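You operate a simulated robot arm through the tools that you are given. There is no shell and no other tool.

You run a simulated robot arm. Do the job below in one go: nothing can be reset, and whatever is moved stays where it is left.

JOB
Run the head out fast to 475 mm or beyond, then set SLOW and jog it to 750 mm.
Fine: speed lever to FAST for the run; hands clear of the moving head; brake on and drive stopped after.

Only the result counts: the job must be done as asked and must still hold three seconds after the hand-in. Knocking over, shifting, dropping, spilling or breaking anything else fails it.

ROBOT AND FRAMES
A 7-joint arm with a fingered hand, fixed in place. Base frame: the origin is at the foot of the arm, x ahead of it, y to its left, z up. Lengths are in m, angles in degrees, forces in N, time in s.
Its first joint turns from -149.0 to 149.0 degrees. Payload 3.5 kg.
The TCP is the grasp point between the finger pads, 0.03 m short of the fingertips. In the tool frame z runs along the fingers and y along their closing line. Largest opening 0.104 m; the body of the gripper starts 0.035 m behind the TCP. The gripper is a hand of 4 fingers: y runs from the thumb to the fingers, the wrist lies at [-0.015, -0.11, -0.186] in the tool frame, and closing takes about 1.5 s.
Orientation is that of the tool frame in the base frame, as [roll, pitch, yaw] about the fixed x, y, z axes, in that order (R = Rz(yaw) Ry(pitch) Rx(roll)). With the fingers straight down and the wrist toward the robot, the tool's x, y and z point along [0, 1, 0], [1, 0, 0] and [0, 0, -1] of the base frame.

CONTROLS
- The arm moves only by the tool nudge_tool. Its arguments are lists of equal length, an entry for each row: "linear": the shift along the base's x, y, z in m, a list of three; "rotation": the turn, a rotation vector about the base's x, y, z in degrees, a list of three; "fingers": the finger opening in m, from 0 to 0.104. In form: {"linear": [[dx, dy, dz], ...], "rotation": [[wx, wy, wz], ...], "fingers": [fingers, ...]}. A call has 1 to 20 rows; each row shifts and turns the commanded pose from where the row before left it. A row lasts 0.2 s, in which the tool goes at most 0.05 m and 8.6 degrees; a call with a longer step from one row to the next is refused whole, and so is a gripper value outside its range. Where a pose cannot be reached the arm comes as near as it can. A force on the tool above 40 N (or 10 N above the force at the start of the call, whichever is more), or a blocked arm, ends the call early, and 0.2 s more pass. The fingers move at their own pace (about 0.045 m/s each) and stop on an object; they squeeze with about 29 N. The grip force told is the motor's: it shows also when the fingers shut on nothing. Time passes only in rows, and 0.2 s behind the last, so rows that do not move let the fingers close. It gives the time, the measured TCP pose, the force on the tool (base axes), the opening and the grip force at its end, in the units of the frame above (readings bear some noise), with the torque about the TCP (base axes, N m) and any sound that the robot's microphone picked up.
- Cameras (640 x 400 px; columns grow to the right, rows downward): "scene" is fixed at [0.4003, 0.6479, 1.5803]; the picture's right is [-0.93, -0.37, 0.00], its down [-0.23, 0.58, -0.78] and it looks along [0.29, -0.72, -0.63] (base axes); focal length 301 px, centre (320, 200). "wrist" rides on the gripper at [0.061, -0.092, -0.13] in the tool frame; the picture's right is [-0.81, 0.28, -0.52], its down [-0.53, -0.71, 0.46] and it looks along [-0.24, 0.64, 0.72] (tool axes); focal length 275 px, centre (320, 200). There is no depth. A picture from a camera that has moved, and an enlarged one, comes with that camera's place and axes in the base frame and with its lens.
- camera(camera): a new picture of that camera. No time passes.
- move_column(by): slides the trunk up (or, below 0, down) by that many m; the arm rides with it, the base frame stays. It gives what a move gives, with no picture.
- set_grasp(shape): the hand has 4 fingers and takes this shape, open, in about a second: jaw (thumb against the fingers, like two jaws); tri (thumb and two fingers); tip (a fingertip pinch); poke (one finger out to press); point (the index stretched); flat (the hand flat); cup (the hand cupped); fist (a fist). The gripper value then closes the fingers along that shape, each until it touches; the sizes above hold for jaw. It gives what a move gives, with no picture.
- close_up(camera, box): a new picture of the part [left, top, right, bottom] of that camera's present view, enlarged. No time passes.
- finish_job(): hands the job in; it is judged then, once.

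Nothing tells you positions but the pictures and the camera data. Unless the task says otherwise, let go and move clear before handing in.

The tools are called after "Call:" by a JSON object that holds its "api" and its "payload". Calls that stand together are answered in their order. nudge_tool: Moves the arm, as the interface text tells. Its arguments: {"type":"object","properties":{"linear":{"type":"array"},"rotation":{"type":"array"},"fingers":{"type":"array"}},"required":["linear","rotation","fingers"]} The other tools are called the same way: move_column (by) slides the trunk up or down; set_grasp (shape) gives the hand a shape; camera (camera) takes a picture; close_up (camera, box) takes an enlarged picture of a part of a camera's view; finish_job () hands the job in.

At the start:

```text
t: 0.0
tool_pos: [0.5341, -0.1855, 1.3337]
orientation: [-180.0, 0.2, 90.0]
ft_force: [0.5, 0.1, -0.5]
torque: [0.01, 0.0, 0.0]
grip_width: 0.1036
grasp_force: 0.0
shape: jaw
trunk travel left (down, up): [-0.543, 0.167]
```

scene: 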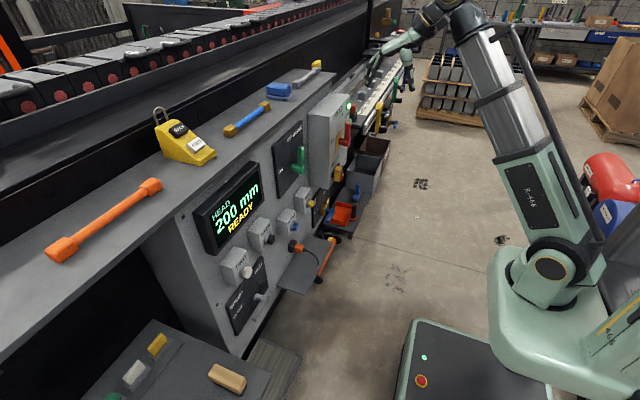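
wrist: 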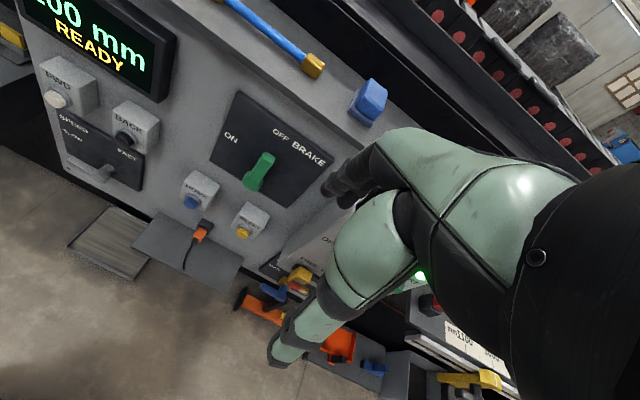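

I see a machine panel with a readout (HEAD 200 mm READY), FWD and BACK buttons, a SPEED lever, a BRAKE lever and several other controls. I'll take close-ups to read the labels before moving anything.

Call:
{"api": "close_up", "payload": {"camera": "scene", "box": [180, 60, 420, 340]}}

Call:
{"api": "close_up", "payload": {"camera": "wrist", "box": [0, 0, 340, 300]}}

Call:
{"api": "close_up", "payload": {"camera": "scene", "box": [260, 80, 420, 240]}}

Call:
{"api": "close_up", "payload": {"camera": "scene", "box": [180, 160, 340, 340]}}

```text
1.43 times, centred on (300, 200) of scene
camera zoom: at [0.4003, 0.6479, 1.5803], right [-0.93, -0.37, 0.0], down [-0.23, 0.58, -0.78], along [0.29, -0.72, -0.63], focal length 430 px, centre (349, 200)
```

zoom: 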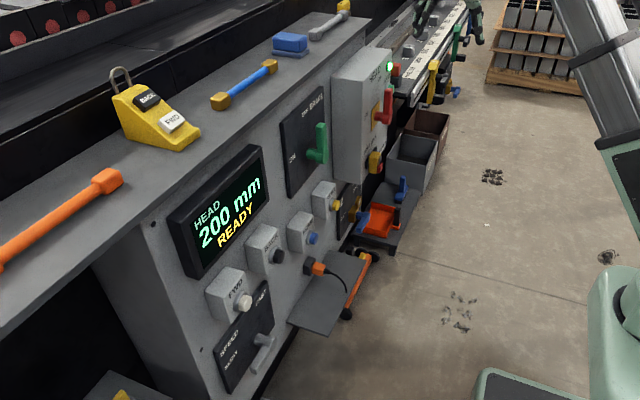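

```text
1.33 times, centred on (170, 150) of wrist
camera zoom: at [0.4426, -0.1243, 1.4639], right [0.28, -0.81, 0.52], down [-0.71, -0.53, -0.46], along [0.64, -0.24, -0.72], focal length 367 px, centre (520, 267)
```

zoom: 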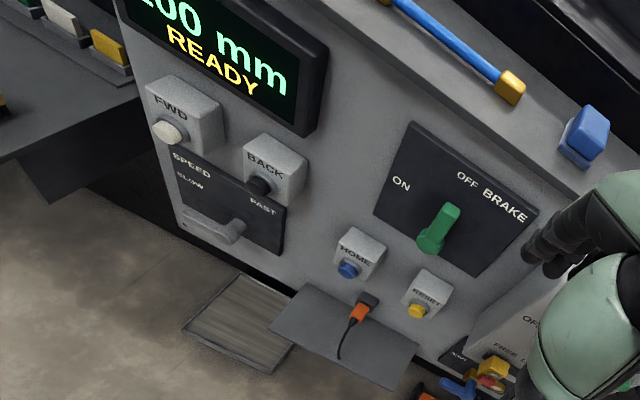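

```text
2.50 times, centred on (340, 160) of scene
camera zoom: at [0.4003, 0.6479, 1.5803], right [-0.93, -0.37, 0.0], down [-0.23, 0.58, -0.78], along [0.29, -0.72, -0.63], focal length 752 px, centre (270, 300)
```

zoom: 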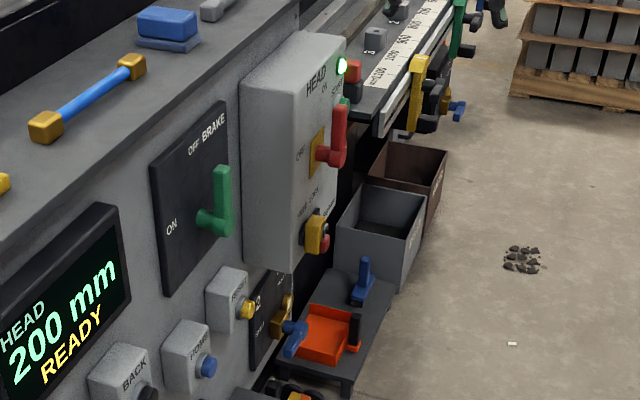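

```text
2.22 times, centred on (260, 250) of scene
camera zoom: at [0.4003, 0.6479, 1.5803], right [-0.93, -0.37, 0.0], down [-0.23, 0.58, -0.78], along [0.29, -0.72, -0.63], focal length 669 px, centre (453, 89)
```

zoom: 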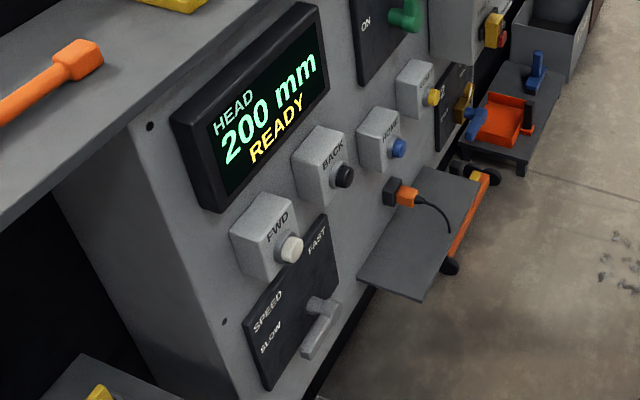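

The brake lever (green) seems to point up at OFF, and the SPEED lever plate sits low on the left. I'll look closely at the grey HEAD box on the right and the rest of the panel.

Call:
{"api": "close_up", "payload": {"camera": "scene", "box": [300, 80, 380, 130]}}

Call:
{"api": "close_up", "payload": {"camera": "scene", "box": [300, 125, 380, 175]}}

Call:
{"api": "close_up", "payload": {"camera": "scene", "box": [290, 170, 370, 220]}}

Call:
{"api": "close_up", "payload": {"camera": "scene", "box": [340, 20, 420, 120]}}

Call:
{"api": "close_up", "payload": {"camera": "scene", "box": [140, 95, 240, 175]}}

Call:
{"api": "close_up", "payload": {"camera": "wrist", "box": [220, 200, 420, 380]}}

Call:
{"api": "close_up", "payload": {"camera": "wrist", "box": [400, 260, 540, 400]}}

Call:
{"api": "close_up", "payload": {"camera": "wrist", "box": [200, 80, 360, 180]}}

Call:
{"api": "close_up", "payload": {"camera": "wrist", "box": [30, 40, 190, 220]}}

```text
8.00 times, centred on (340, 105) of scene
camera zoom: at [0.4003, 0.6479, 1.5803], right [-0.93, -0.37, 0.0], down [-0.23, 0.58, -0.78], along [0.29, -0.72, -0.63], focal length 2407 px, centre (160, 960)
```

zoom: 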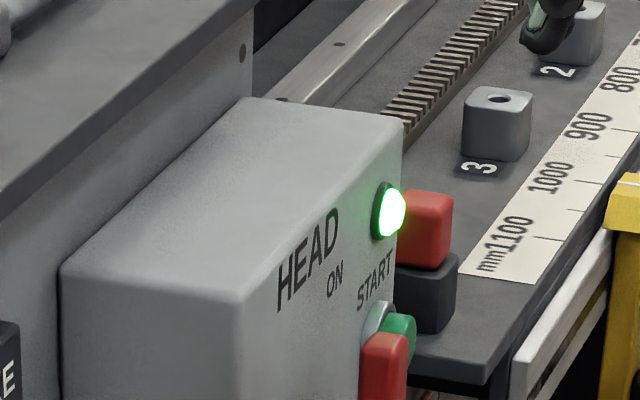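

```text
8.00 times, centred on (340, 150) of scene
camera zoom: at [0.4003, 0.6479, 1.5803], right [-0.93, -0.37, 0.0], down [-0.23, 0.58, -0.78], along [0.29, -0.72, -0.63], focal length 2407 px, centre (160, 600)
```

zoom: 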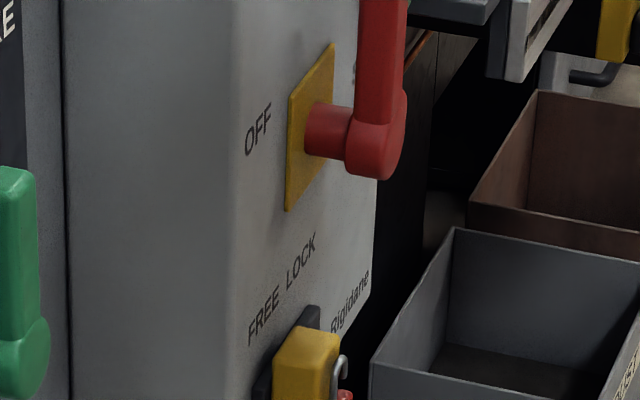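

```text
8.00 times, centred on (330, 195) of scene
camera zoom: at [0.4003, 0.6479, 1.5803], right [-0.93, -0.37, 0.0], down [-0.23, 0.58, -0.78], along [0.29, -0.72, -0.63], focal length 2407 px, centre (240, 240)
```

zoom: 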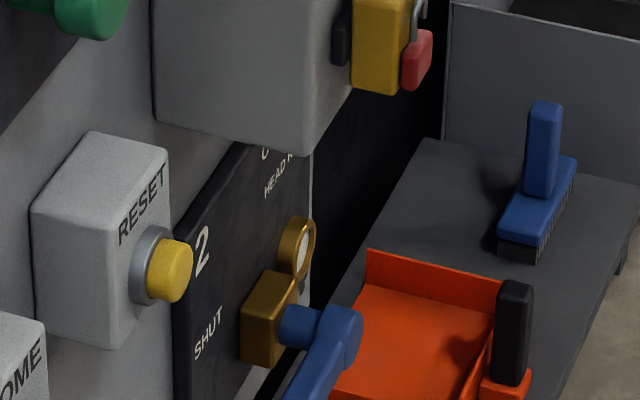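

```text
4.00 times, centred on (380, 70) of scene
camera zoom: at [0.4003, 0.6479, 1.5803], right [-0.93, -0.37, 0.0], down [-0.23, 0.58, -0.78], along [0.29, -0.72, -0.63], focal length 1203 px, centre (80, 720)
```

zoom: 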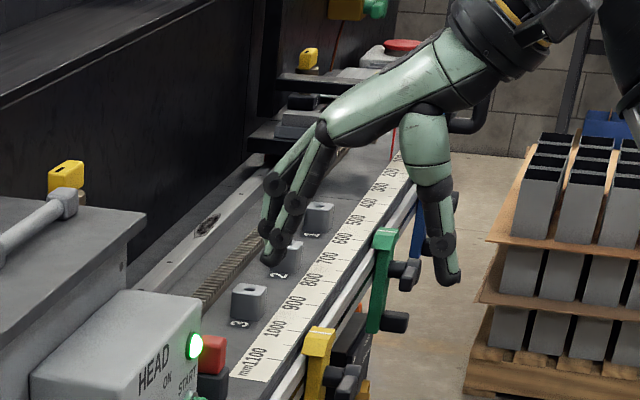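

```text
5.00 times, centred on (190, 135) of scene
camera zoom: at [0.4003, 0.6479, 1.5803], right [-0.93, -0.37, 0.0], down [-0.23, 0.58, -0.78], along [0.29, -0.72, -0.63], focal length 1504 px, centre (970, 525)
```

zoom: 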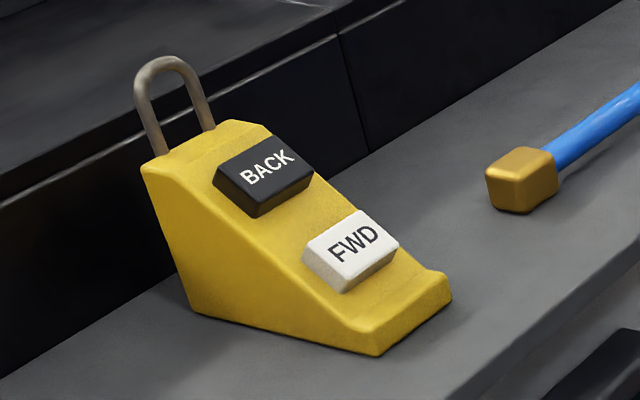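

```text
2.22 times, centred on (320, 290) of wrist
camera zoom: at [0.4426, -0.1243, 1.4639], right [0.28, -0.81, 0.52], down [-0.71, -0.53, -0.46], along [0.64, -0.24, -0.72], focal length 612 px, centre (320, 0)
```

zoom: 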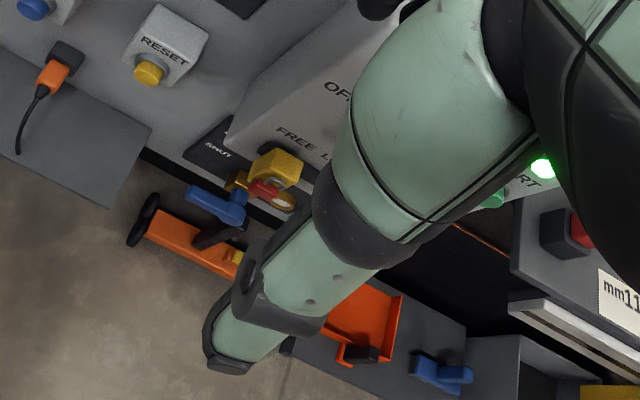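

```text
2.86 times, centred on (470, 330) of wrist
camera zoom: at [0.4426, -0.1243, 1.4639], right [0.28, -0.81, 0.52], down [-0.71, -0.53, -0.46], along [0.64, -0.24, -0.72], focal length 786 px, centre (-109, -171)
```

zoom: 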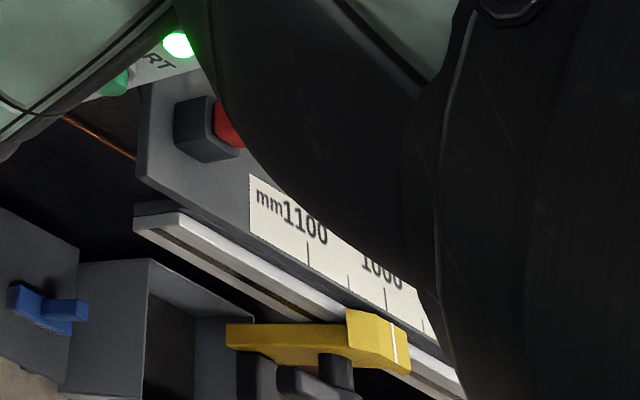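

```text
4.00 times, centred on (280, 130) of wrist
camera zoom: at [0.4426, -0.1243, 1.4639], right [0.28, -0.81, 0.52], down [-0.71, -0.53, -0.46], along [0.64, -0.24, -0.72], focal length 1101 px, centre (480, 480)
```

zoom: 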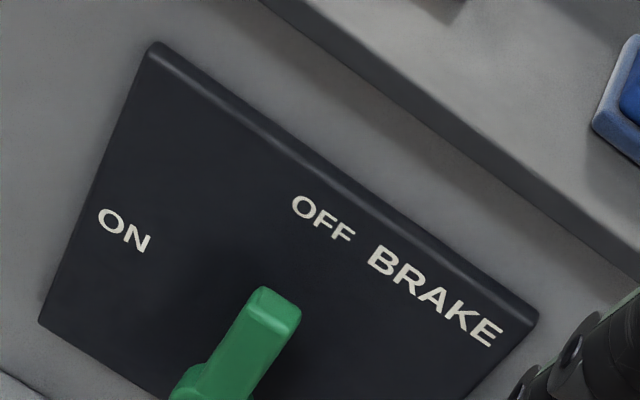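

```text
2.22 times, centred on (110, 130) of wrist
camera zoom: at [0.4426, -0.1243, 1.4639], right [0.28, -0.81, 0.52], down [-0.71, -0.53, -0.46], along [0.64, -0.24, -0.72], focal length 612 px, centre (787, 356)
```

zoom: 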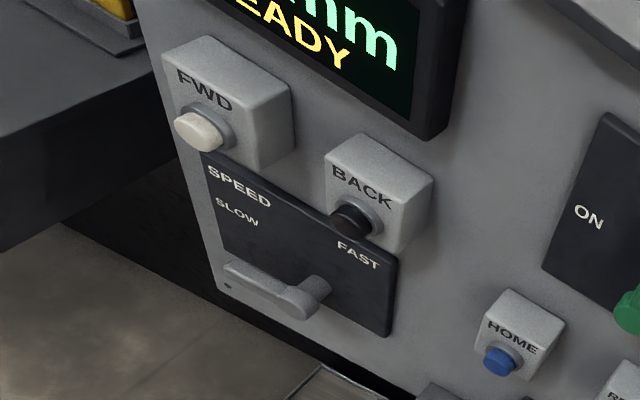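

The SPEED lever lies toward +y (SLOW), with its hub near (0.79, 0.19, 0.70). FWD is near (0.77, 0.256, 0.925), and the brake hub is near (0.80, -0.13, 1.0) with its lever up at OFF. Next I'll form a poking finger to see where its tip sits.

Call:
{"api": "set_grasp", "payload": {"shape": "poke"}}

Call:
{"api": "camera", "payload": {"camera": "wrist"}}

Call:
{"api": "camera", "payload": {"camera": "scene"}}

Call:
{"api": "close_up", "payload": {"camera": "scene", "box": [340, 0, 460, 100]}}

```text
t: 0.9
tool_pos: [0.5349, -0.1859, 1.3342]
orientation: [-179.9, 0.0, 90.1]
ft_force: [0.0, -0.7, 0.2]
torque: [0.0, -0.02, 0.01]
grip_width: 0.0
grasp_force: 0.0
shape: poke
trunk travel left (down, up): [-0.543, 0.167]
```

```text
taken
camera wrist: at [0.4426, -0.1243, 1.4639], right [0.28, -0.81, 0.52], down [-0.71, -0.53, -0.46], along [0.64, -0.24, -0.72], focal length 275 px, centre (320, 200)
```

wrist: 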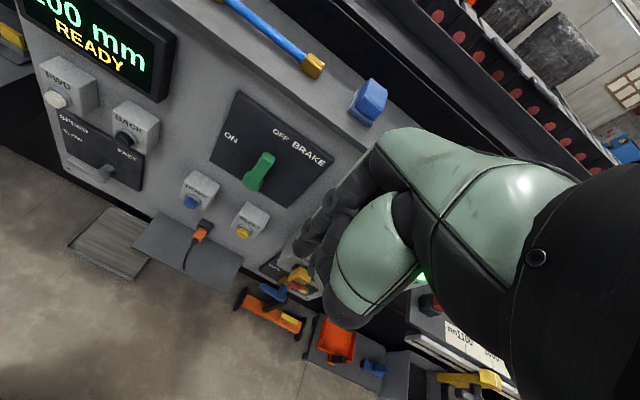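

```text
taken
```

scene: 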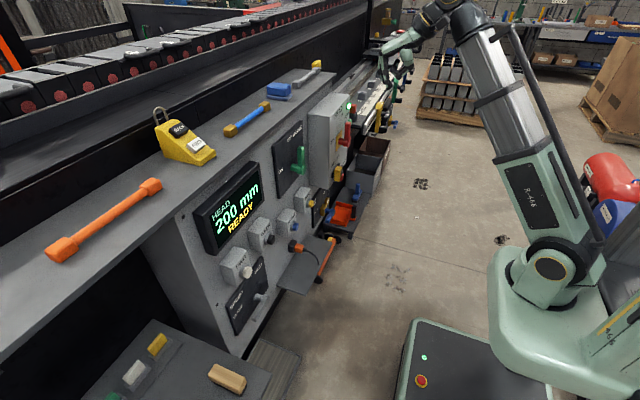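

```text
4.00 times, centred on (400, 50) of scene
camera zoom: at [0.4003, 0.6479, 1.5803], right [-0.93, -0.37, 0.0], down [-0.23, 0.58, -0.78], along [0.29, -0.72, -0.63], focal length 1203 px, centre (0, 800)
```

zoom: 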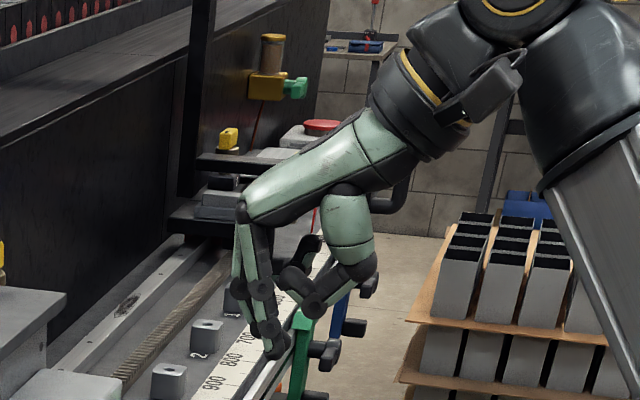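

The poke fingertip ends up about 0.03 m beyond the TCP along the tool axis. I'll check the far end of the bed and the valve plate for anything that matters before running the head.

Call:
{"api": "close_up", "payload": {"camera": "scene", "box": [340, 0, 420, 50]}}

Call:
{"api": "close_up", "payload": {"camera": "scene", "box": [340, 45, 420, 95]}}

Call:
{"api": "close_up", "payload": {"camera": "scene", "box": [300, 180, 364, 220]}}

Call:
{"api": "close_up", "payload": {"camera": "scene", "box": [272, 110, 352, 210]}}

Call:
{"api": "close_up", "payload": {"camera": "wrist", "box": [230, 90, 390, 260]}}

```text
8.00 times, centred on (380, 25) of scene
camera zoom: at [0.4003, 0.6479, 1.5803], right [-0.93, -0.37, 0.0], down [-0.23, 0.58, -0.78], along [0.29, -0.72, -0.63], focal length 2407 px, centre (-160, 1600)
```

zoom: 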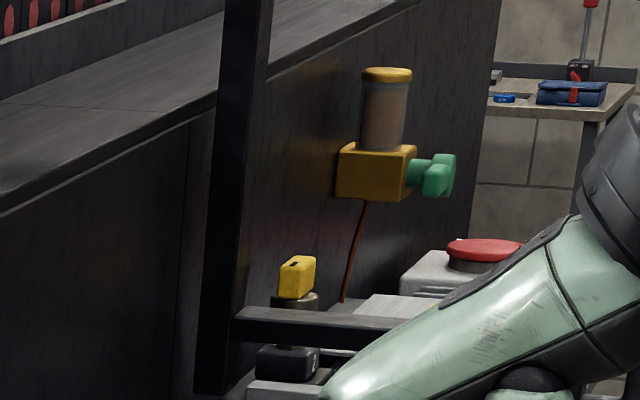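

```text
8.00 times, centred on (380, 70) of scene
camera zoom: at [0.4003, 0.6479, 1.5803], right [-0.93, -0.37, 0.0], down [-0.23, 0.58, -0.78], along [0.29, -0.72, -0.63], focal length 2407 px, centre (-160, 1240)
```

zoom: 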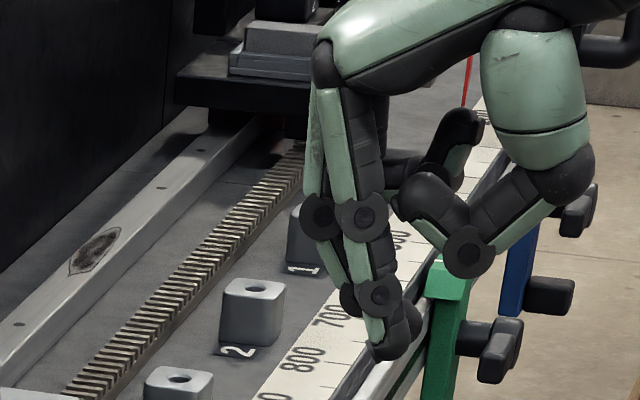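

```text
10.00 times, centred on (332, 200) of scene
camera zoom: at [0.4003, 0.6479, 1.5803], right [-0.93, -0.37, 0.0], down [-0.23, 0.58, -0.78], along [0.29, -0.72, -0.63], focal length 3009 px, centre (200, 200)
```

zoom: 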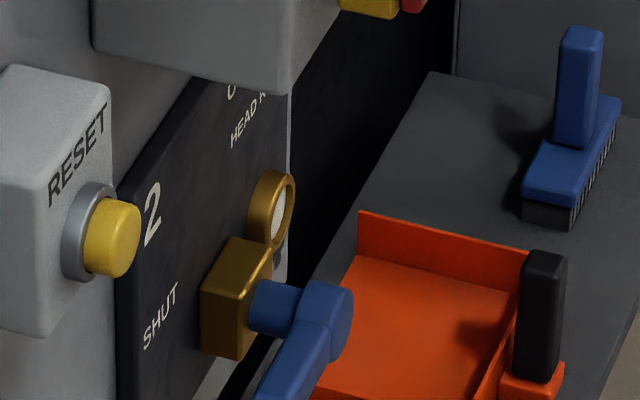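

```text
4.00 times, centred on (312, 160) of scene
camera zoom: at [0.4003, 0.6479, 1.5803], right [-0.93, -0.37, 0.0], down [-0.23, 0.58, -0.78], along [0.29, -0.72, -0.63], focal length 1203 px, centre (352, 360)
```

zoom: 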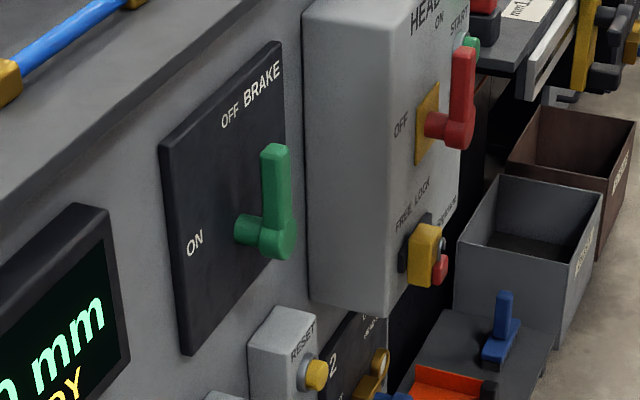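

```text
2.35 times, centred on (310, 175) of wrist
camera zoom: at [0.4426, -0.1243, 1.4639], right [0.28, -0.81, 0.52], down [-0.71, -0.53, -0.46], along [0.64, -0.24, -0.72], focal length 648 px, centre (344, 259)
```

zoom: 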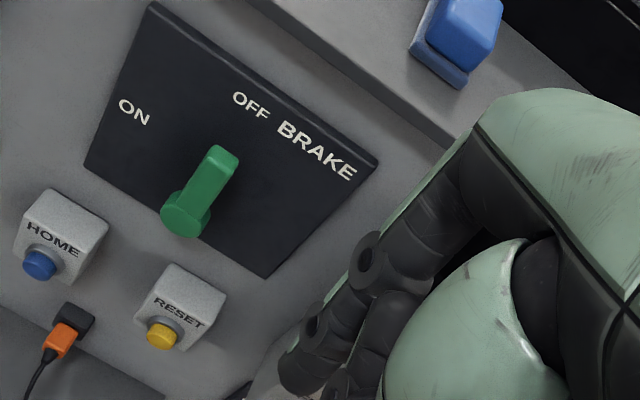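

All clear so far, and the readout still says READY. I'll swing the hand toward +y, pitch the fingers forward about 60°, and then drop the trunk to panel height.

Call:
{"api": "nudge_tool", "payload": {"linear": [[0.005, 0.04, 0], [0.005, 0.04, 0], [0.005, 0.04, 0], [0.005, 0.04, 0], [0.005, 0.04, 0], [0.005, 0.04, 0], [0.005, 0.04, 0], [0.005, 0.04, 0], [0.005, 0.04, 0], [0.005, 0.04, 0]], "rotation": [[0, -6, 0], [0, -6, 0], [0, -6, 0], [0, -6, 0], [0, -6, 0], [0, -6, 0], [0, -6, 0], [0, -6, 0], [0, -6, 0], [0, -6, 0]], "fingers": [0, 0, 0, 0, 0, 0, 0, 0, 0, 0]}}

Call:
{"api": "camera", "payload": {"camera": "scene"}}

Call:
{"api": "camera", "payload": {"camera": "wrist"}}

```text
t: 3.1
tool_pos: [0.5989, 0.2056, 1.3186]
orientation: [119.9, 0.0, 90.1]
ft_force: [-0.6, -0.4, -0.4]
torque: [0.02, -0.01, -0.03]
grip_width: 0.0001
grasp_force: 29.0
shape: jaw
out of reach, approached as far as the arm can: row 1, 2, 3
trunk travel left (down, up): [-0.543, 0.167]
```

```text
taken
```

scene: 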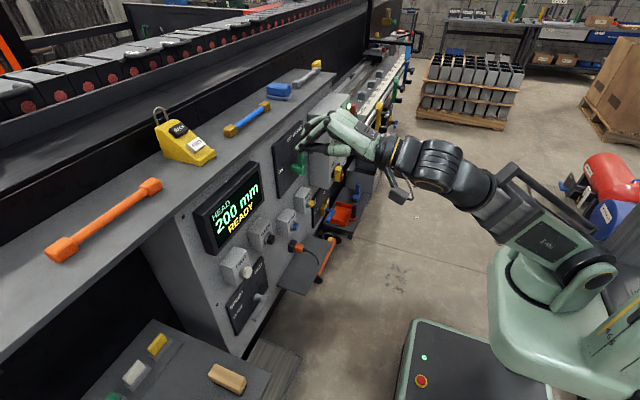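

```text
taken
camera wrist: at [0.4387, 0.2678, 1.303], right [-0.31, -0.81, 0.5], down [0.04, -0.53, -0.85], along [0.95, -0.24, 0.2], focal length 275 px, centre (320, 200)
```

wrist: 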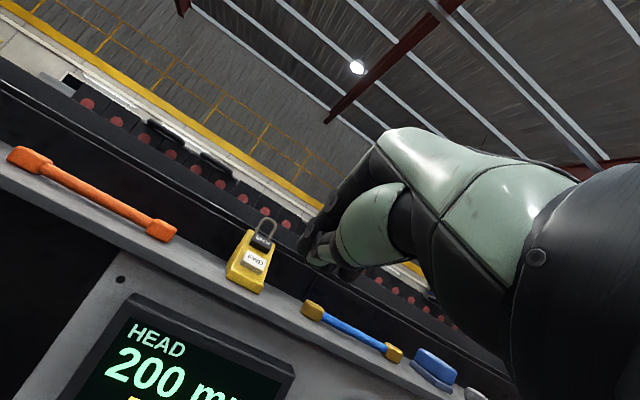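

The hand now points forward, but its shape is reported as jaw. I'll look at what the hand is really doing.

Call:
{"api": "close_up", "payload": {"camera": "scene", "box": [280, 90, 400, 190]}}

Call:
{"api": "close_up", "payload": {"camera": "wrist", "box": [260, 120, 460, 290]}}

```text
4.00 times, centred on (340, 140) of scene
camera zoom: at [0.4003, 0.6479, 1.5803], right [-0.93, -0.37, 0.0], down [-0.23, 0.58, -0.78], along [0.29, -0.72, -0.63], focal length 1203 px, centre (240, 440)
```

zoom: 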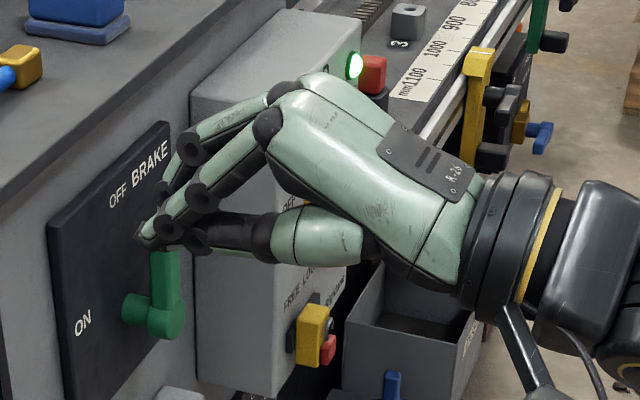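

```text
2.35 times, centred on (360, 205) of wrist
camera zoom: at [0.4387, 0.2678, 1.303], right [-0.31, -0.81, 0.5], down [0.04, -0.53, -0.85], along [0.95, -0.24, 0.2], focal length 648 px, centre (226, 188)
```

zoom: 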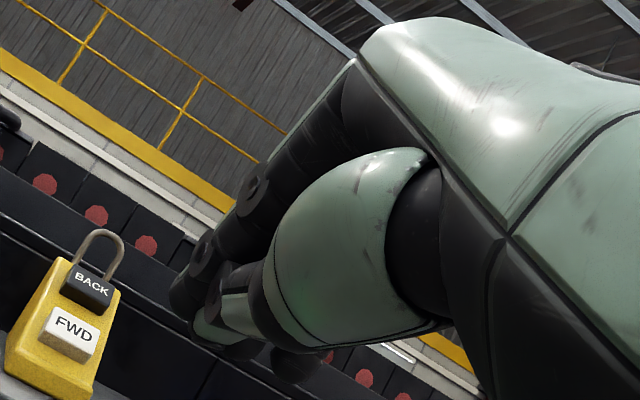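

Commanding opening 0 pulled the hand into a closed jaw. I'll set poke again and test which finger value keeps that shape.

Call:
{"api": "set_grasp", "payload": {"shape": "poke"}}

Call:
{"api": "nudge_tool", "payload": {"linear": [[0, 0, 0]], "rotation": [[0, 0, 0]], "fingers": [0.104]}}

Call:
{"api": "close_up", "payload": {"camera": "scene", "box": [280, 90, 400, 190]}}

Call:
{"api": "close_up", "payload": {"camera": "wrist", "box": [260, 120, 460, 290]}}

```text
t: 4.0
tool_pos: [0.5982, 0.2045, 1.3178]
orientation: [120.1, 0.0, 90.1]
ft_force: [0.9, 0.1, 0.9]
torque: [0.0, -0.04, 0.0]
grip_width: 0.0
grasp_force: 0.1
shape: poke
trunk travel left (down, up): [-0.543, 0.167]
```

```text
t: 4.4
tool_pos: [0.5981, 0.2054, 1.3175]
orientation: [120.1, 0.0, 90.2]
ft_force: [-0.5, -0.2, -0.3]
torque: [0.03, 0.02, -0.02]
grip_width: 0.0
grasp_force: 0.0
shape: poke
trunk travel left (down, up): [-0.543, 0.167]
```

```text
4.00 times, centred on (340, 140) of scene
camera zoom: at [0.4003, 0.6479, 1.5803], right [-0.93, -0.37, 0.0], down [-0.23, 0.58, -0.78], along [0.29, -0.72, -0.63], focal length 1203 px, centre (240, 440)
```

zoom: 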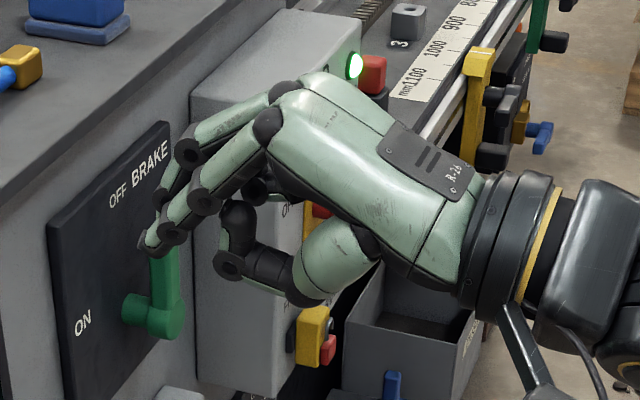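

```text
2.35 times, centred on (360, 205) of wrist
camera zoom: at [0.4388, 0.2671, 1.303], right [-0.31, -0.81, 0.5], down [0.04, -0.53, -0.85], along [0.95, -0.24, 0.2], focal length 648 px, centre (226, 188)
```

zoom: 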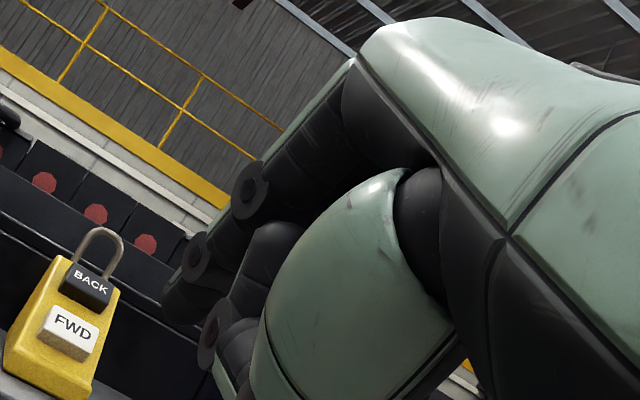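

A finger value of 0.104 keeps the poke shape, and the tip matches TCP + 0.03 m along the tool axis. Next I'll lower the trunk so the hand is level with the panel controls.

Call:
{"api": "move_column", "payload": {"by": -0.42}}

Call:
{"api": "camera", "payload": {"camera": "scene"}}

Call:
{"api": "camera", "payload": {"camera": "wrist"}}

```text
refused: -0.42 is not a number from -0.4 to 0.4
```

```text
taken
```

scene: 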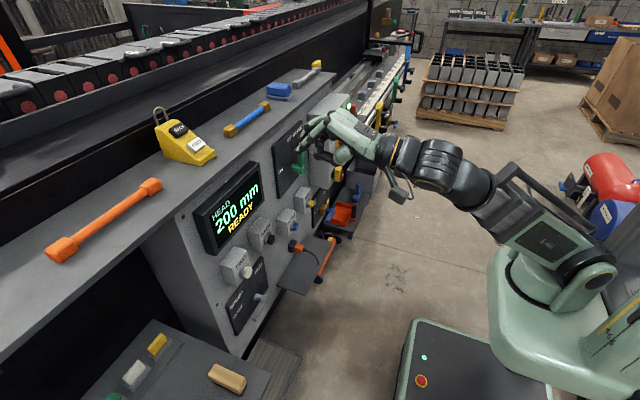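

```text
taken
camera wrist: at [0.4388, 0.2671, 1.303], right [-0.31, -0.81, 0.5], down [0.04, -0.53, -0.85], along [0.95, -0.24, 0.2], focal length 275 px, centre (320, 200)
```

wrist: 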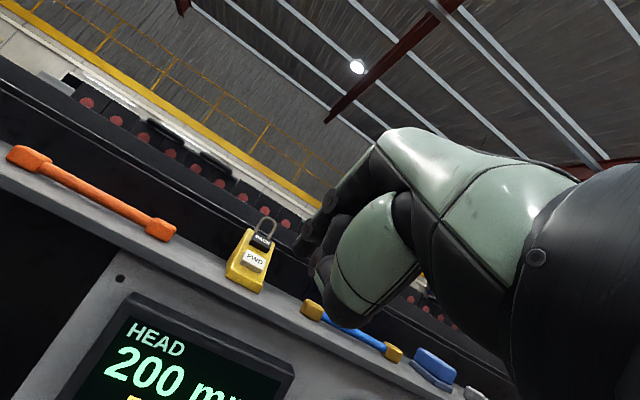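

The column takes at most 0.4 m per step, so I'll lower it by 0.38 m and look again.

Call:
{"api": "move_column", "payload": {"by": -0.38}}

Call:
{"api": "camera", "payload": {"camera": "scene"}}

Call:
{"api": "camera", "payload": {"camera": "wrist"}}

```text
t: 8.1
tool_pos: [0.5974, 0.206, 0.9383]
orientation: [120.0, 0.0, 90.2]
ft_force: [-0.2, 0.1, -0.3]
torque: [0.02, 0.02, 0.02]
grip_width: 0.0
grasp_force: 0.0
shape: poke
trunk travel left (down, up): [-0.163, 0.547]
```

```text
taken
```

scene: 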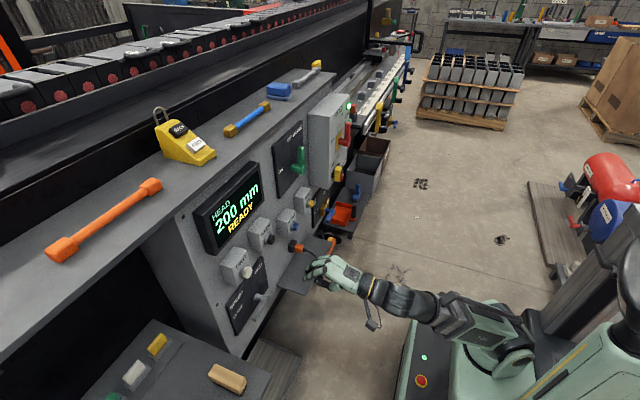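

```text
taken
camera wrist: at [0.4388, 0.267, 0.923], right [-0.31, -0.81, 0.5], down [0.04, -0.53, -0.85], along [0.95, -0.24, 0.2], focal length 275 px, centre (320, 200)
```

wrist: 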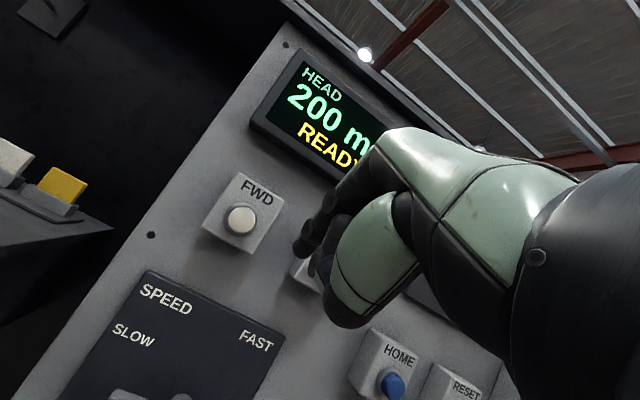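

The wrist camera confirms FWD at about (0.767, 0.253, 0.922). I'll now go down in front of the SPEED lever, staying clear of it, and pitch the fingers flatter for a better look.

Call:
{"api": "nudge_tool", "payload": {"linear": [[0.005, 0.007, -0.04], [0.005, 0.007, -0.04], [0.005, 0.007, -0.04], [0.005, 0.007, -0.04], [0.005, 0.007, -0.04], [0.005, 0.007, -0.04]], "rotation": [[0, -2.5, 0], [0, -2.5, 0], [0, -2.5, 0], [0, -2.5, 0], [0, -2.5, 0], [0, -2.5, 0]], "fingers": [0.104, 0.104, 0.104, 0.104, 0.104, 0.104]}}

Call:
{"api": "camera", "payload": {"camera": "scene"}}

Call:
{"api": "camera", "payload": {"camera": "wrist"}}

Call:
{"api": "close_up", "payload": {"camera": "scene", "box": [200, 240, 360, 380]}}

```text
t: 9.5
tool_pos: [0.6276, 0.2516, 0.6982]
orientation: [105.0, 0.0, 90.0]
ft_force: [-0.8, -0.2, -0.1]
torque: [0.03, 0.01, 0.02]
grip_width: 0.0001
grasp_force: 0.0
shape: poke
trunk travel left (down, up): [-0.163, 0.547]
```

```text
taken
```

scene: 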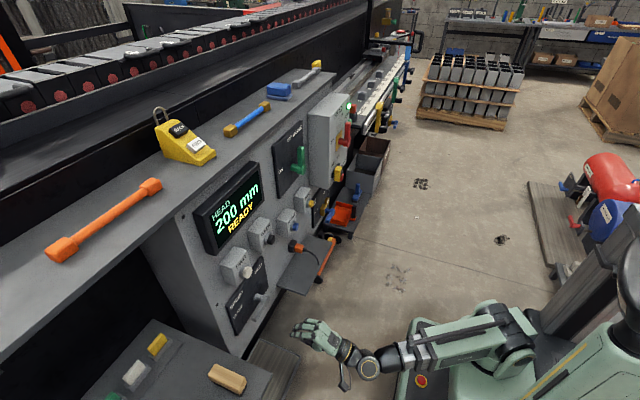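

```text
taken
camera wrist: at [0.4766, 0.3123, 0.6417], right [-0.43, -0.81, 0.4], down [0.26, -0.53, -0.81], along [0.87, -0.24, 0.44], focal length 275 px, centre (320, 200)
```

wrist: 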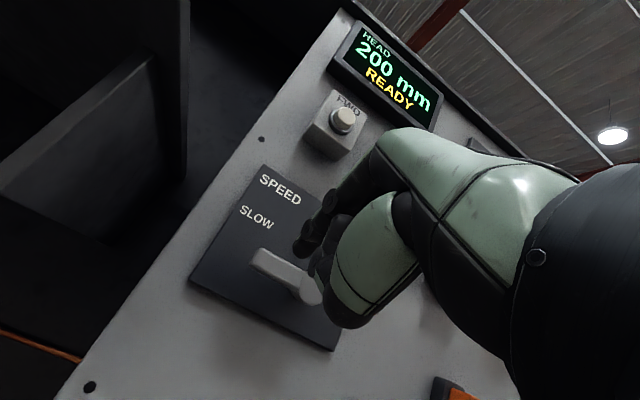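

```text
2.86 times, centred on (280, 310) of scene
camera zoom: at [0.4003, 0.6479, 1.5803], right [-0.93, -0.37, 0.0], down [-0.23, 0.58, -0.78], along [0.29, -0.72, -0.63], focal length 860 px, centre (434, -114)
```

zoom: 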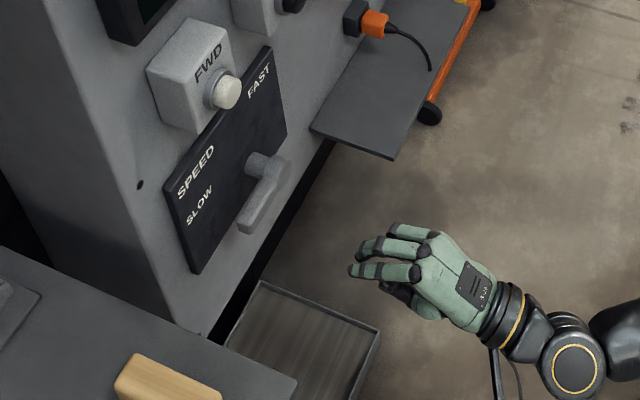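

The lever and plate are in clear view: the handle points +y (SLOW). I'll zoom in on the hand and lever to get accurate positions.

Call:
{"api": "close_up", "payload": {"camera": "scene", "box": [270, 300, 350, 360]}}

Call:
{"api": "close_up", "payload": {"camera": "scene", "box": [220, 250, 290, 340]}}

Call:
{"api": "close_up", "payload": {"camera": "wrist", "box": [180, 140, 400, 360]}}

```text
6.67 times, centred on (310, 330) of scene
camera zoom: at [0.4003, 0.6479, 1.5803], right [-0.93, -0.37, 0.0], down [-0.23, 0.58, -0.78], along [0.29, -0.72, -0.63], focal length 2006 px, centre (387, -667)
```

zoom: 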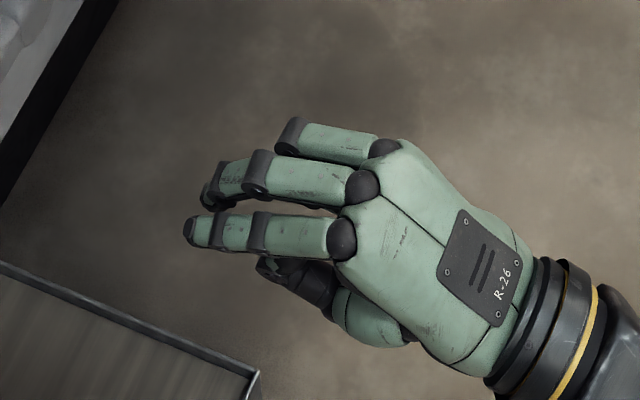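

```text
4.44 times, centred on (255, 295) of scene
camera zoom: at [0.4003, 0.6479, 1.5803], right [-0.93, -0.37, 0.0], down [-0.23, 0.58, -0.78], along [0.29, -0.72, -0.63], focal length 1337 px, centre (609, -222)
```

zoom: 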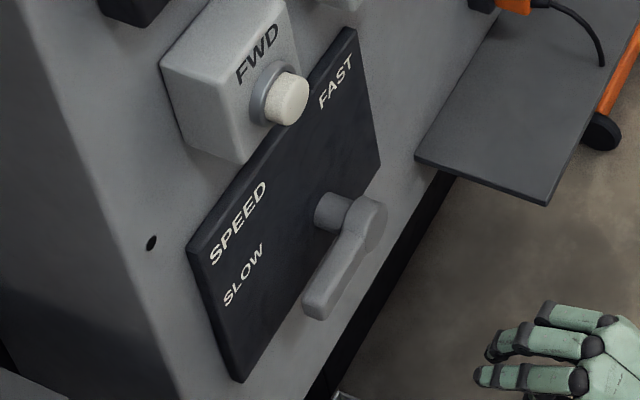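

```text
1.82 times, centred on (290, 250) of wrist
camera zoom: at [0.4766, 0.3123, 0.6417], right [-0.43, -0.81, 0.4], down [0.26, -0.53, -0.81], along [0.87, -0.24, 0.44], focal length 500 px, centre (374, 109)
```

zoom: 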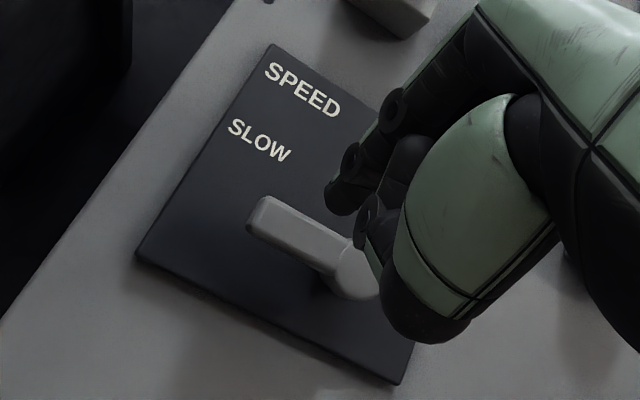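

The index tip sits about 9 mm to the +y side of the TCP axis. The lever handle runs from the hub at (0.78, 0.19, 0.695) to its tip at (0.777, 0.265, 0.698). I'll bring the finger in low, underneath the handle.

Call:
{"api": "nudge_tool", "payload": {"linear": [[0, -0.003, -0.03], [0, -0.003, -0.027], [0.03, 0, 0], [0.03, 0, 0], [0.03, 0, 0], [0.02, 0, 0]], "rotation": [[0, 0, 0], [0, 0, 0], [0, 0, 0], [0, 0, 0], [0, 0, 0], [0, 0, 0]], "fingers": [0.104, 0.104, 0.104, 0.104, 0.104, 0.104]}}

Call:
{"api": "close_up", "payload": {"camera": "scene", "box": [210, 250, 330, 350]}}

Call:
{"api": "camera", "payload": {"camera": "wrist"}}

```text
t: 10.9
tool_pos: [0.7385, 0.2405, 0.6407]
orientation: [105.0, 0.1, 90.0]
ft_force: [-1.0, 0.0, 0.0]
torque: [-0.01, 0.03, 0.01]
grip_width: 0.0
grasp_force: 0.1
shape: poke
trunk travel left (down, up): [-0.163, 0.547]
```

```text
4.00 times, centred on (270, 300) of scene
camera zoom: at [0.4003, 0.6479, 1.5803], right [-0.93, -0.37, 0.0], down [-0.23, 0.58, -0.78], along [0.29, -0.72, -0.63], focal length 1203 px, centre (520, -200)
```

zoom: 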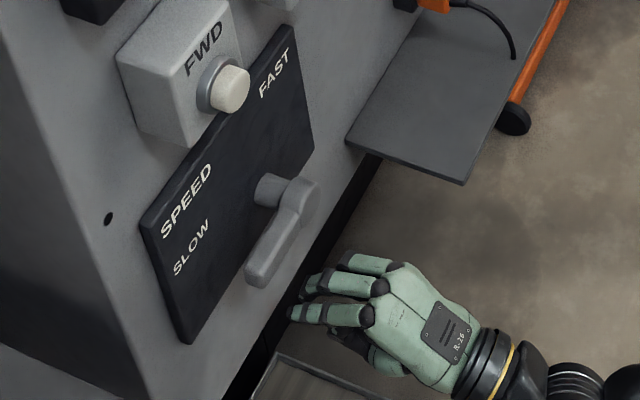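

```text
taken
camera wrist: at [0.5873, 0.3025, 0.5846], right [-0.43, -0.81, 0.4], down [0.26, -0.53, -0.81], along [0.87, -0.24, 0.44], focal length 275 px, centre (320, 200)
```

wrist: 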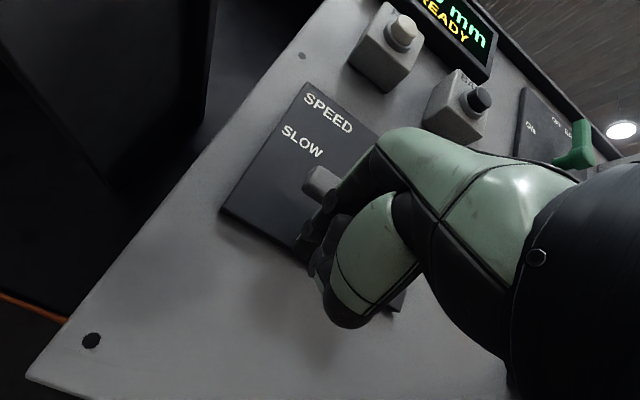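

The finger is just in front of and below the handle, and the plate surface is at about x = 0.82. I'll slide it under the handle and lift gently through the first part of the arc.

Call:
{"api": "nudge_tool", "payload": {"linear": [[0.015, 0.002, 0], [0.015, 0.002, 0], [0, 0, 0.015], [0, 0, 0.015], [0, 0.002, 0.012], [0, 0.002, 0.01]], "rotation": [[0, 0, 0], [0, 0, 0], [0, 0, 0], [0, 0, 0], [0, 0, 0], [0, 0, 0]], "fingers": [0.104, 0.104, 0.104, 0.104, 0.104, 0.104]}}

Call:
{"api": "close_up", "payload": {"camera": "scene", "box": [210, 250, 330, 350]}}

Call:
{"api": "camera", "payload": {"camera": "wrist"}}

```text
t: 12.3
tool_pos: [0.7652, 0.2488, 0.6941]
orientation: [105.1, 0.0, 90.1]
ft_force: [-0.2, 0.1, -0.8]
torque: [0.01, 0.0, -0.02]
grip_width: 0.0002
grasp_force: 0.2
shape: poke
trunk travel left (down, up): [-0.163, 0.547]
```

```text
4.00 times, centred on (270, 300) of scene
camera zoom: at [0.4003, 0.6479, 1.5803], right [-0.93, -0.37, 0.0], down [-0.23, 0.58, -0.78], along [0.29, -0.72, -0.63], focal length 1203 px, centre (520, -200)
```

zoom: 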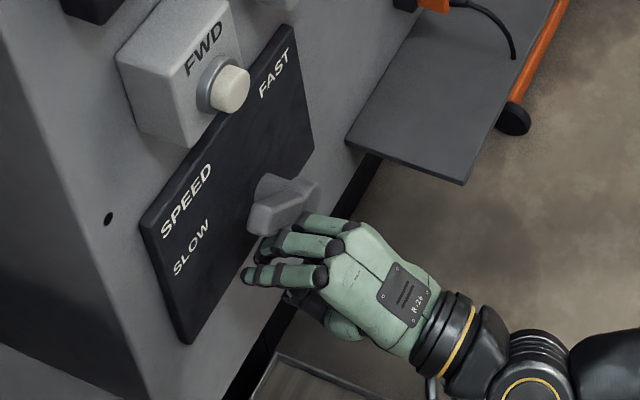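

```text
taken
camera wrist: at [0.6167, 0.3114, 0.6376], right [-0.43, -0.81, 0.4], down [0.26, -0.53, -0.81], along [0.87, -0.24, 0.44], focal length 275 px, centre (320, 200)
```

wrist: 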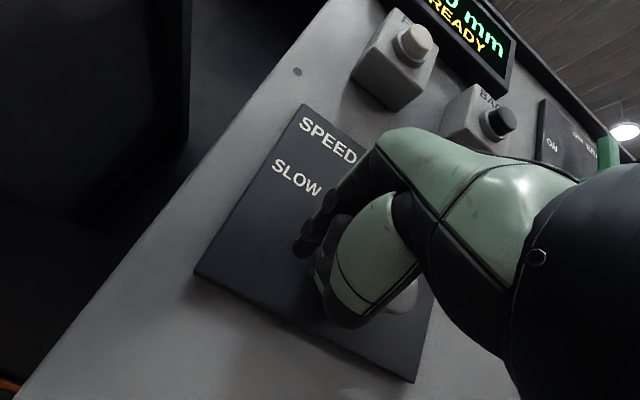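

The lever is rotating upward on the finger with almost no force. I'll continue along the arc toward FAST.

Call:
{"api": "nudge_tool", "payload": {"linear": [[0, -0.003, 0.012], [0, -0.005, 0.011], [0, -0.008, 0.009], [0, -0.01, 0.007]], "rotation": [[0, 0, 0], [0, 0, 0], [0, 0, 0], [0, 0, 0]], "fingers": [0.104, 0.104, 0.104, 0.104]}}

Call:
{"api": "close_up", "payload": {"camera": "scene", "box": [210, 250, 330, 350]}}

Call:
{"api": "camera", "payload": {"camera": "wrist"}}

```text
t: 13.3
tool_pos: [0.7667, 0.2242, 0.7339]
orientation: [105.0, 0.0, 90.2]
ft_force: [0.7, 0.0, 0.5]
torque: [0.01, -0.04, 0.03]
grip_width: 0.0
grasp_force: 0.0
shape: poke
trunk travel left (down, up): [-0.163, 0.547]
```

```text
4.00 times, centred on (270, 300) of scene
camera zoom: at [0.4003, 0.6479, 1.5803], right [-0.93, -0.37, 0.0], down [-0.23, 0.58, -0.78], along [0.29, -0.72, -0.63], focal length 1203 px, centre (520, -200)
```

zoom: 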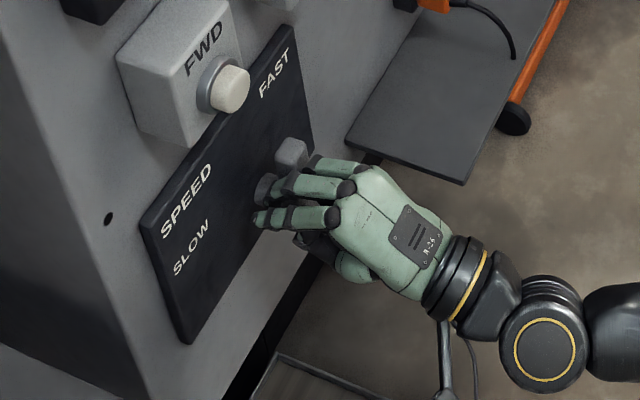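

```text
taken
camera wrist: at [0.617, 0.285, 0.6775], right [-0.43, -0.81, 0.4], down [0.26, -0.53, -0.81], along [0.87, -0.24, 0.44], focal length 275 px, centre (320, 200)
```

wrist: 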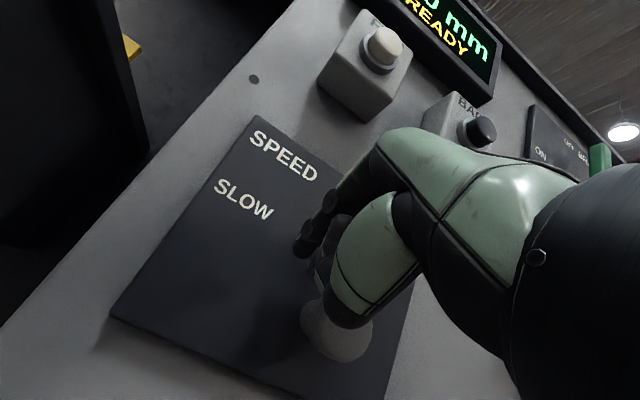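

The lever looks almost vertical. I'll give it a small extra push toward −y to seat it, watching the force.

Call:
{"api": "nudge_tool", "payload": {"linear": [[0, -0.005, 0.002], [0, -0.005, 0.001]], "rotation": [[0, 0, 0], [0, 0, 0]], "fingers": [0.104, 0.104]}}

Call:
{"api": "close_up", "payload": {"camera": "scene", "box": [210, 250, 330, 350]}}

```text
t: 13.9
tool_pos: [0.7678, 0.2158, 0.7356]
orientation: [105.0, 0.2, 90.2]
ft_force: [-1.0, 16.0, 0.1]
torque: [-0.11, -0.03, 0.24]
grip_width: 0.0
grasp_force: 0.1
shape: poke
trunk travel left (down, up): [-0.163, 0.547]
```

```text
4.00 times, centred on (270, 300) of scene
camera zoom: at [0.4003, 0.6479, 1.5803], right [-0.93, -0.37, 0.0], down [-0.23, 0.58, -0.78], along [0.29, -0.72, -0.63], focal length 1203 px, centre (520, -200)
```

zoom: 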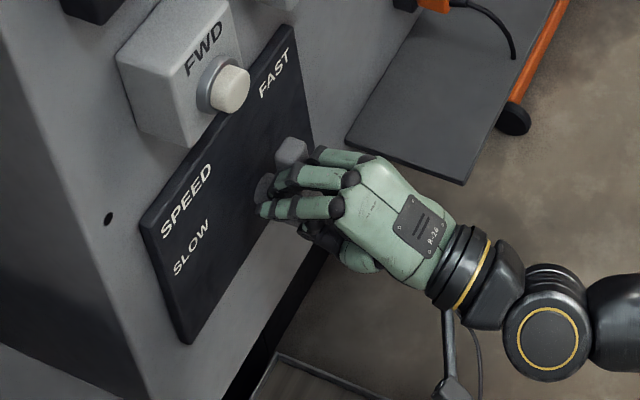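

The lever is against its stop, with a 16 N reaction, so SPEED should be on FAST. I'll back away sideways and out, then rise in front of the FWD button.

Call:
{"api": "nudge_tool", "payload": {"linear": [[0, 0.01, 0], [0, 0.012, 0], [-0.03, 0, 0], [-0.03, 0, 0], [-0.03, 0, 0], [0, 0, 0.04], [0, 0, 0.04], [0, 0, 0.04], [0, 0.004, 0.04], [0, 0.004, 0.036]], "rotation": [[0, 0, 0], [0, 0, 0], [0, 0, 0], [0, 0, 0], [0, 0, 0], [0, 0, 0], [0, 0, 0], [0, 0, 0], [0, 0, 0], [0, 0, 0]], "fingers": [0.104, 0.104, 0.104, 0.104, 0.104, 0.104, 0.104, 0.104, 0.104, 0.104]}}

Call:
{"api": "close_up", "payload": {"camera": "scene", "box": [180, 160, 340, 340]}}

Call:
{"api": "camera", "payload": {"camera": "wrist"}}

Call:
{"api": "camera", "payload": {"camera": "scene"}}

```text
t: 16.1
tool_pos: [0.6766, 0.2422, 0.9312]
orientation: [104.9, 0.0, 90.3]
ft_force: [0.1, -0.3, -0.2]
torque: [0.0, 0.01, -0.02]
grip_width: 0.0
grasp_force: 0.0
shape: poke
trunk travel left (down, up): [-0.163, 0.547]
```

```text
2.22 times, centred on (260, 250) of scene
camera zoom: at [0.4003, 0.6479, 1.5803], right [-0.93, -0.37, 0.0], down [-0.23, 0.58, -0.78], along [0.29, -0.72, -0.63], focal length 669 px, centre (453, 89)
```

zoom: 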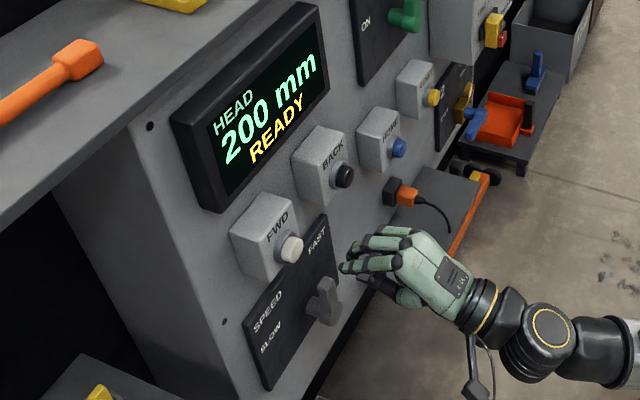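

```text
taken
camera wrist: at [0.5253, 0.3045, 0.8748], right [-0.43, -0.81, 0.4], down [0.26, -0.53, -0.81], along [0.87, -0.24, 0.43], focal length 275 px, centre (320, 200)
```

wrist: 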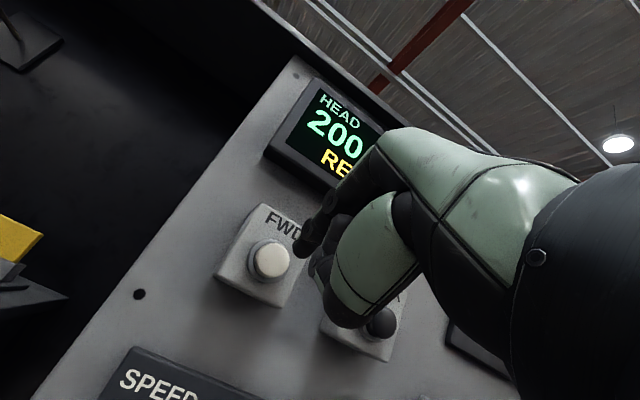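

```text
taken
```

scene: 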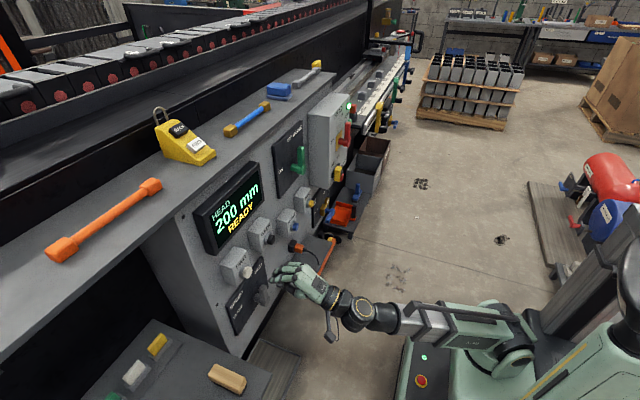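

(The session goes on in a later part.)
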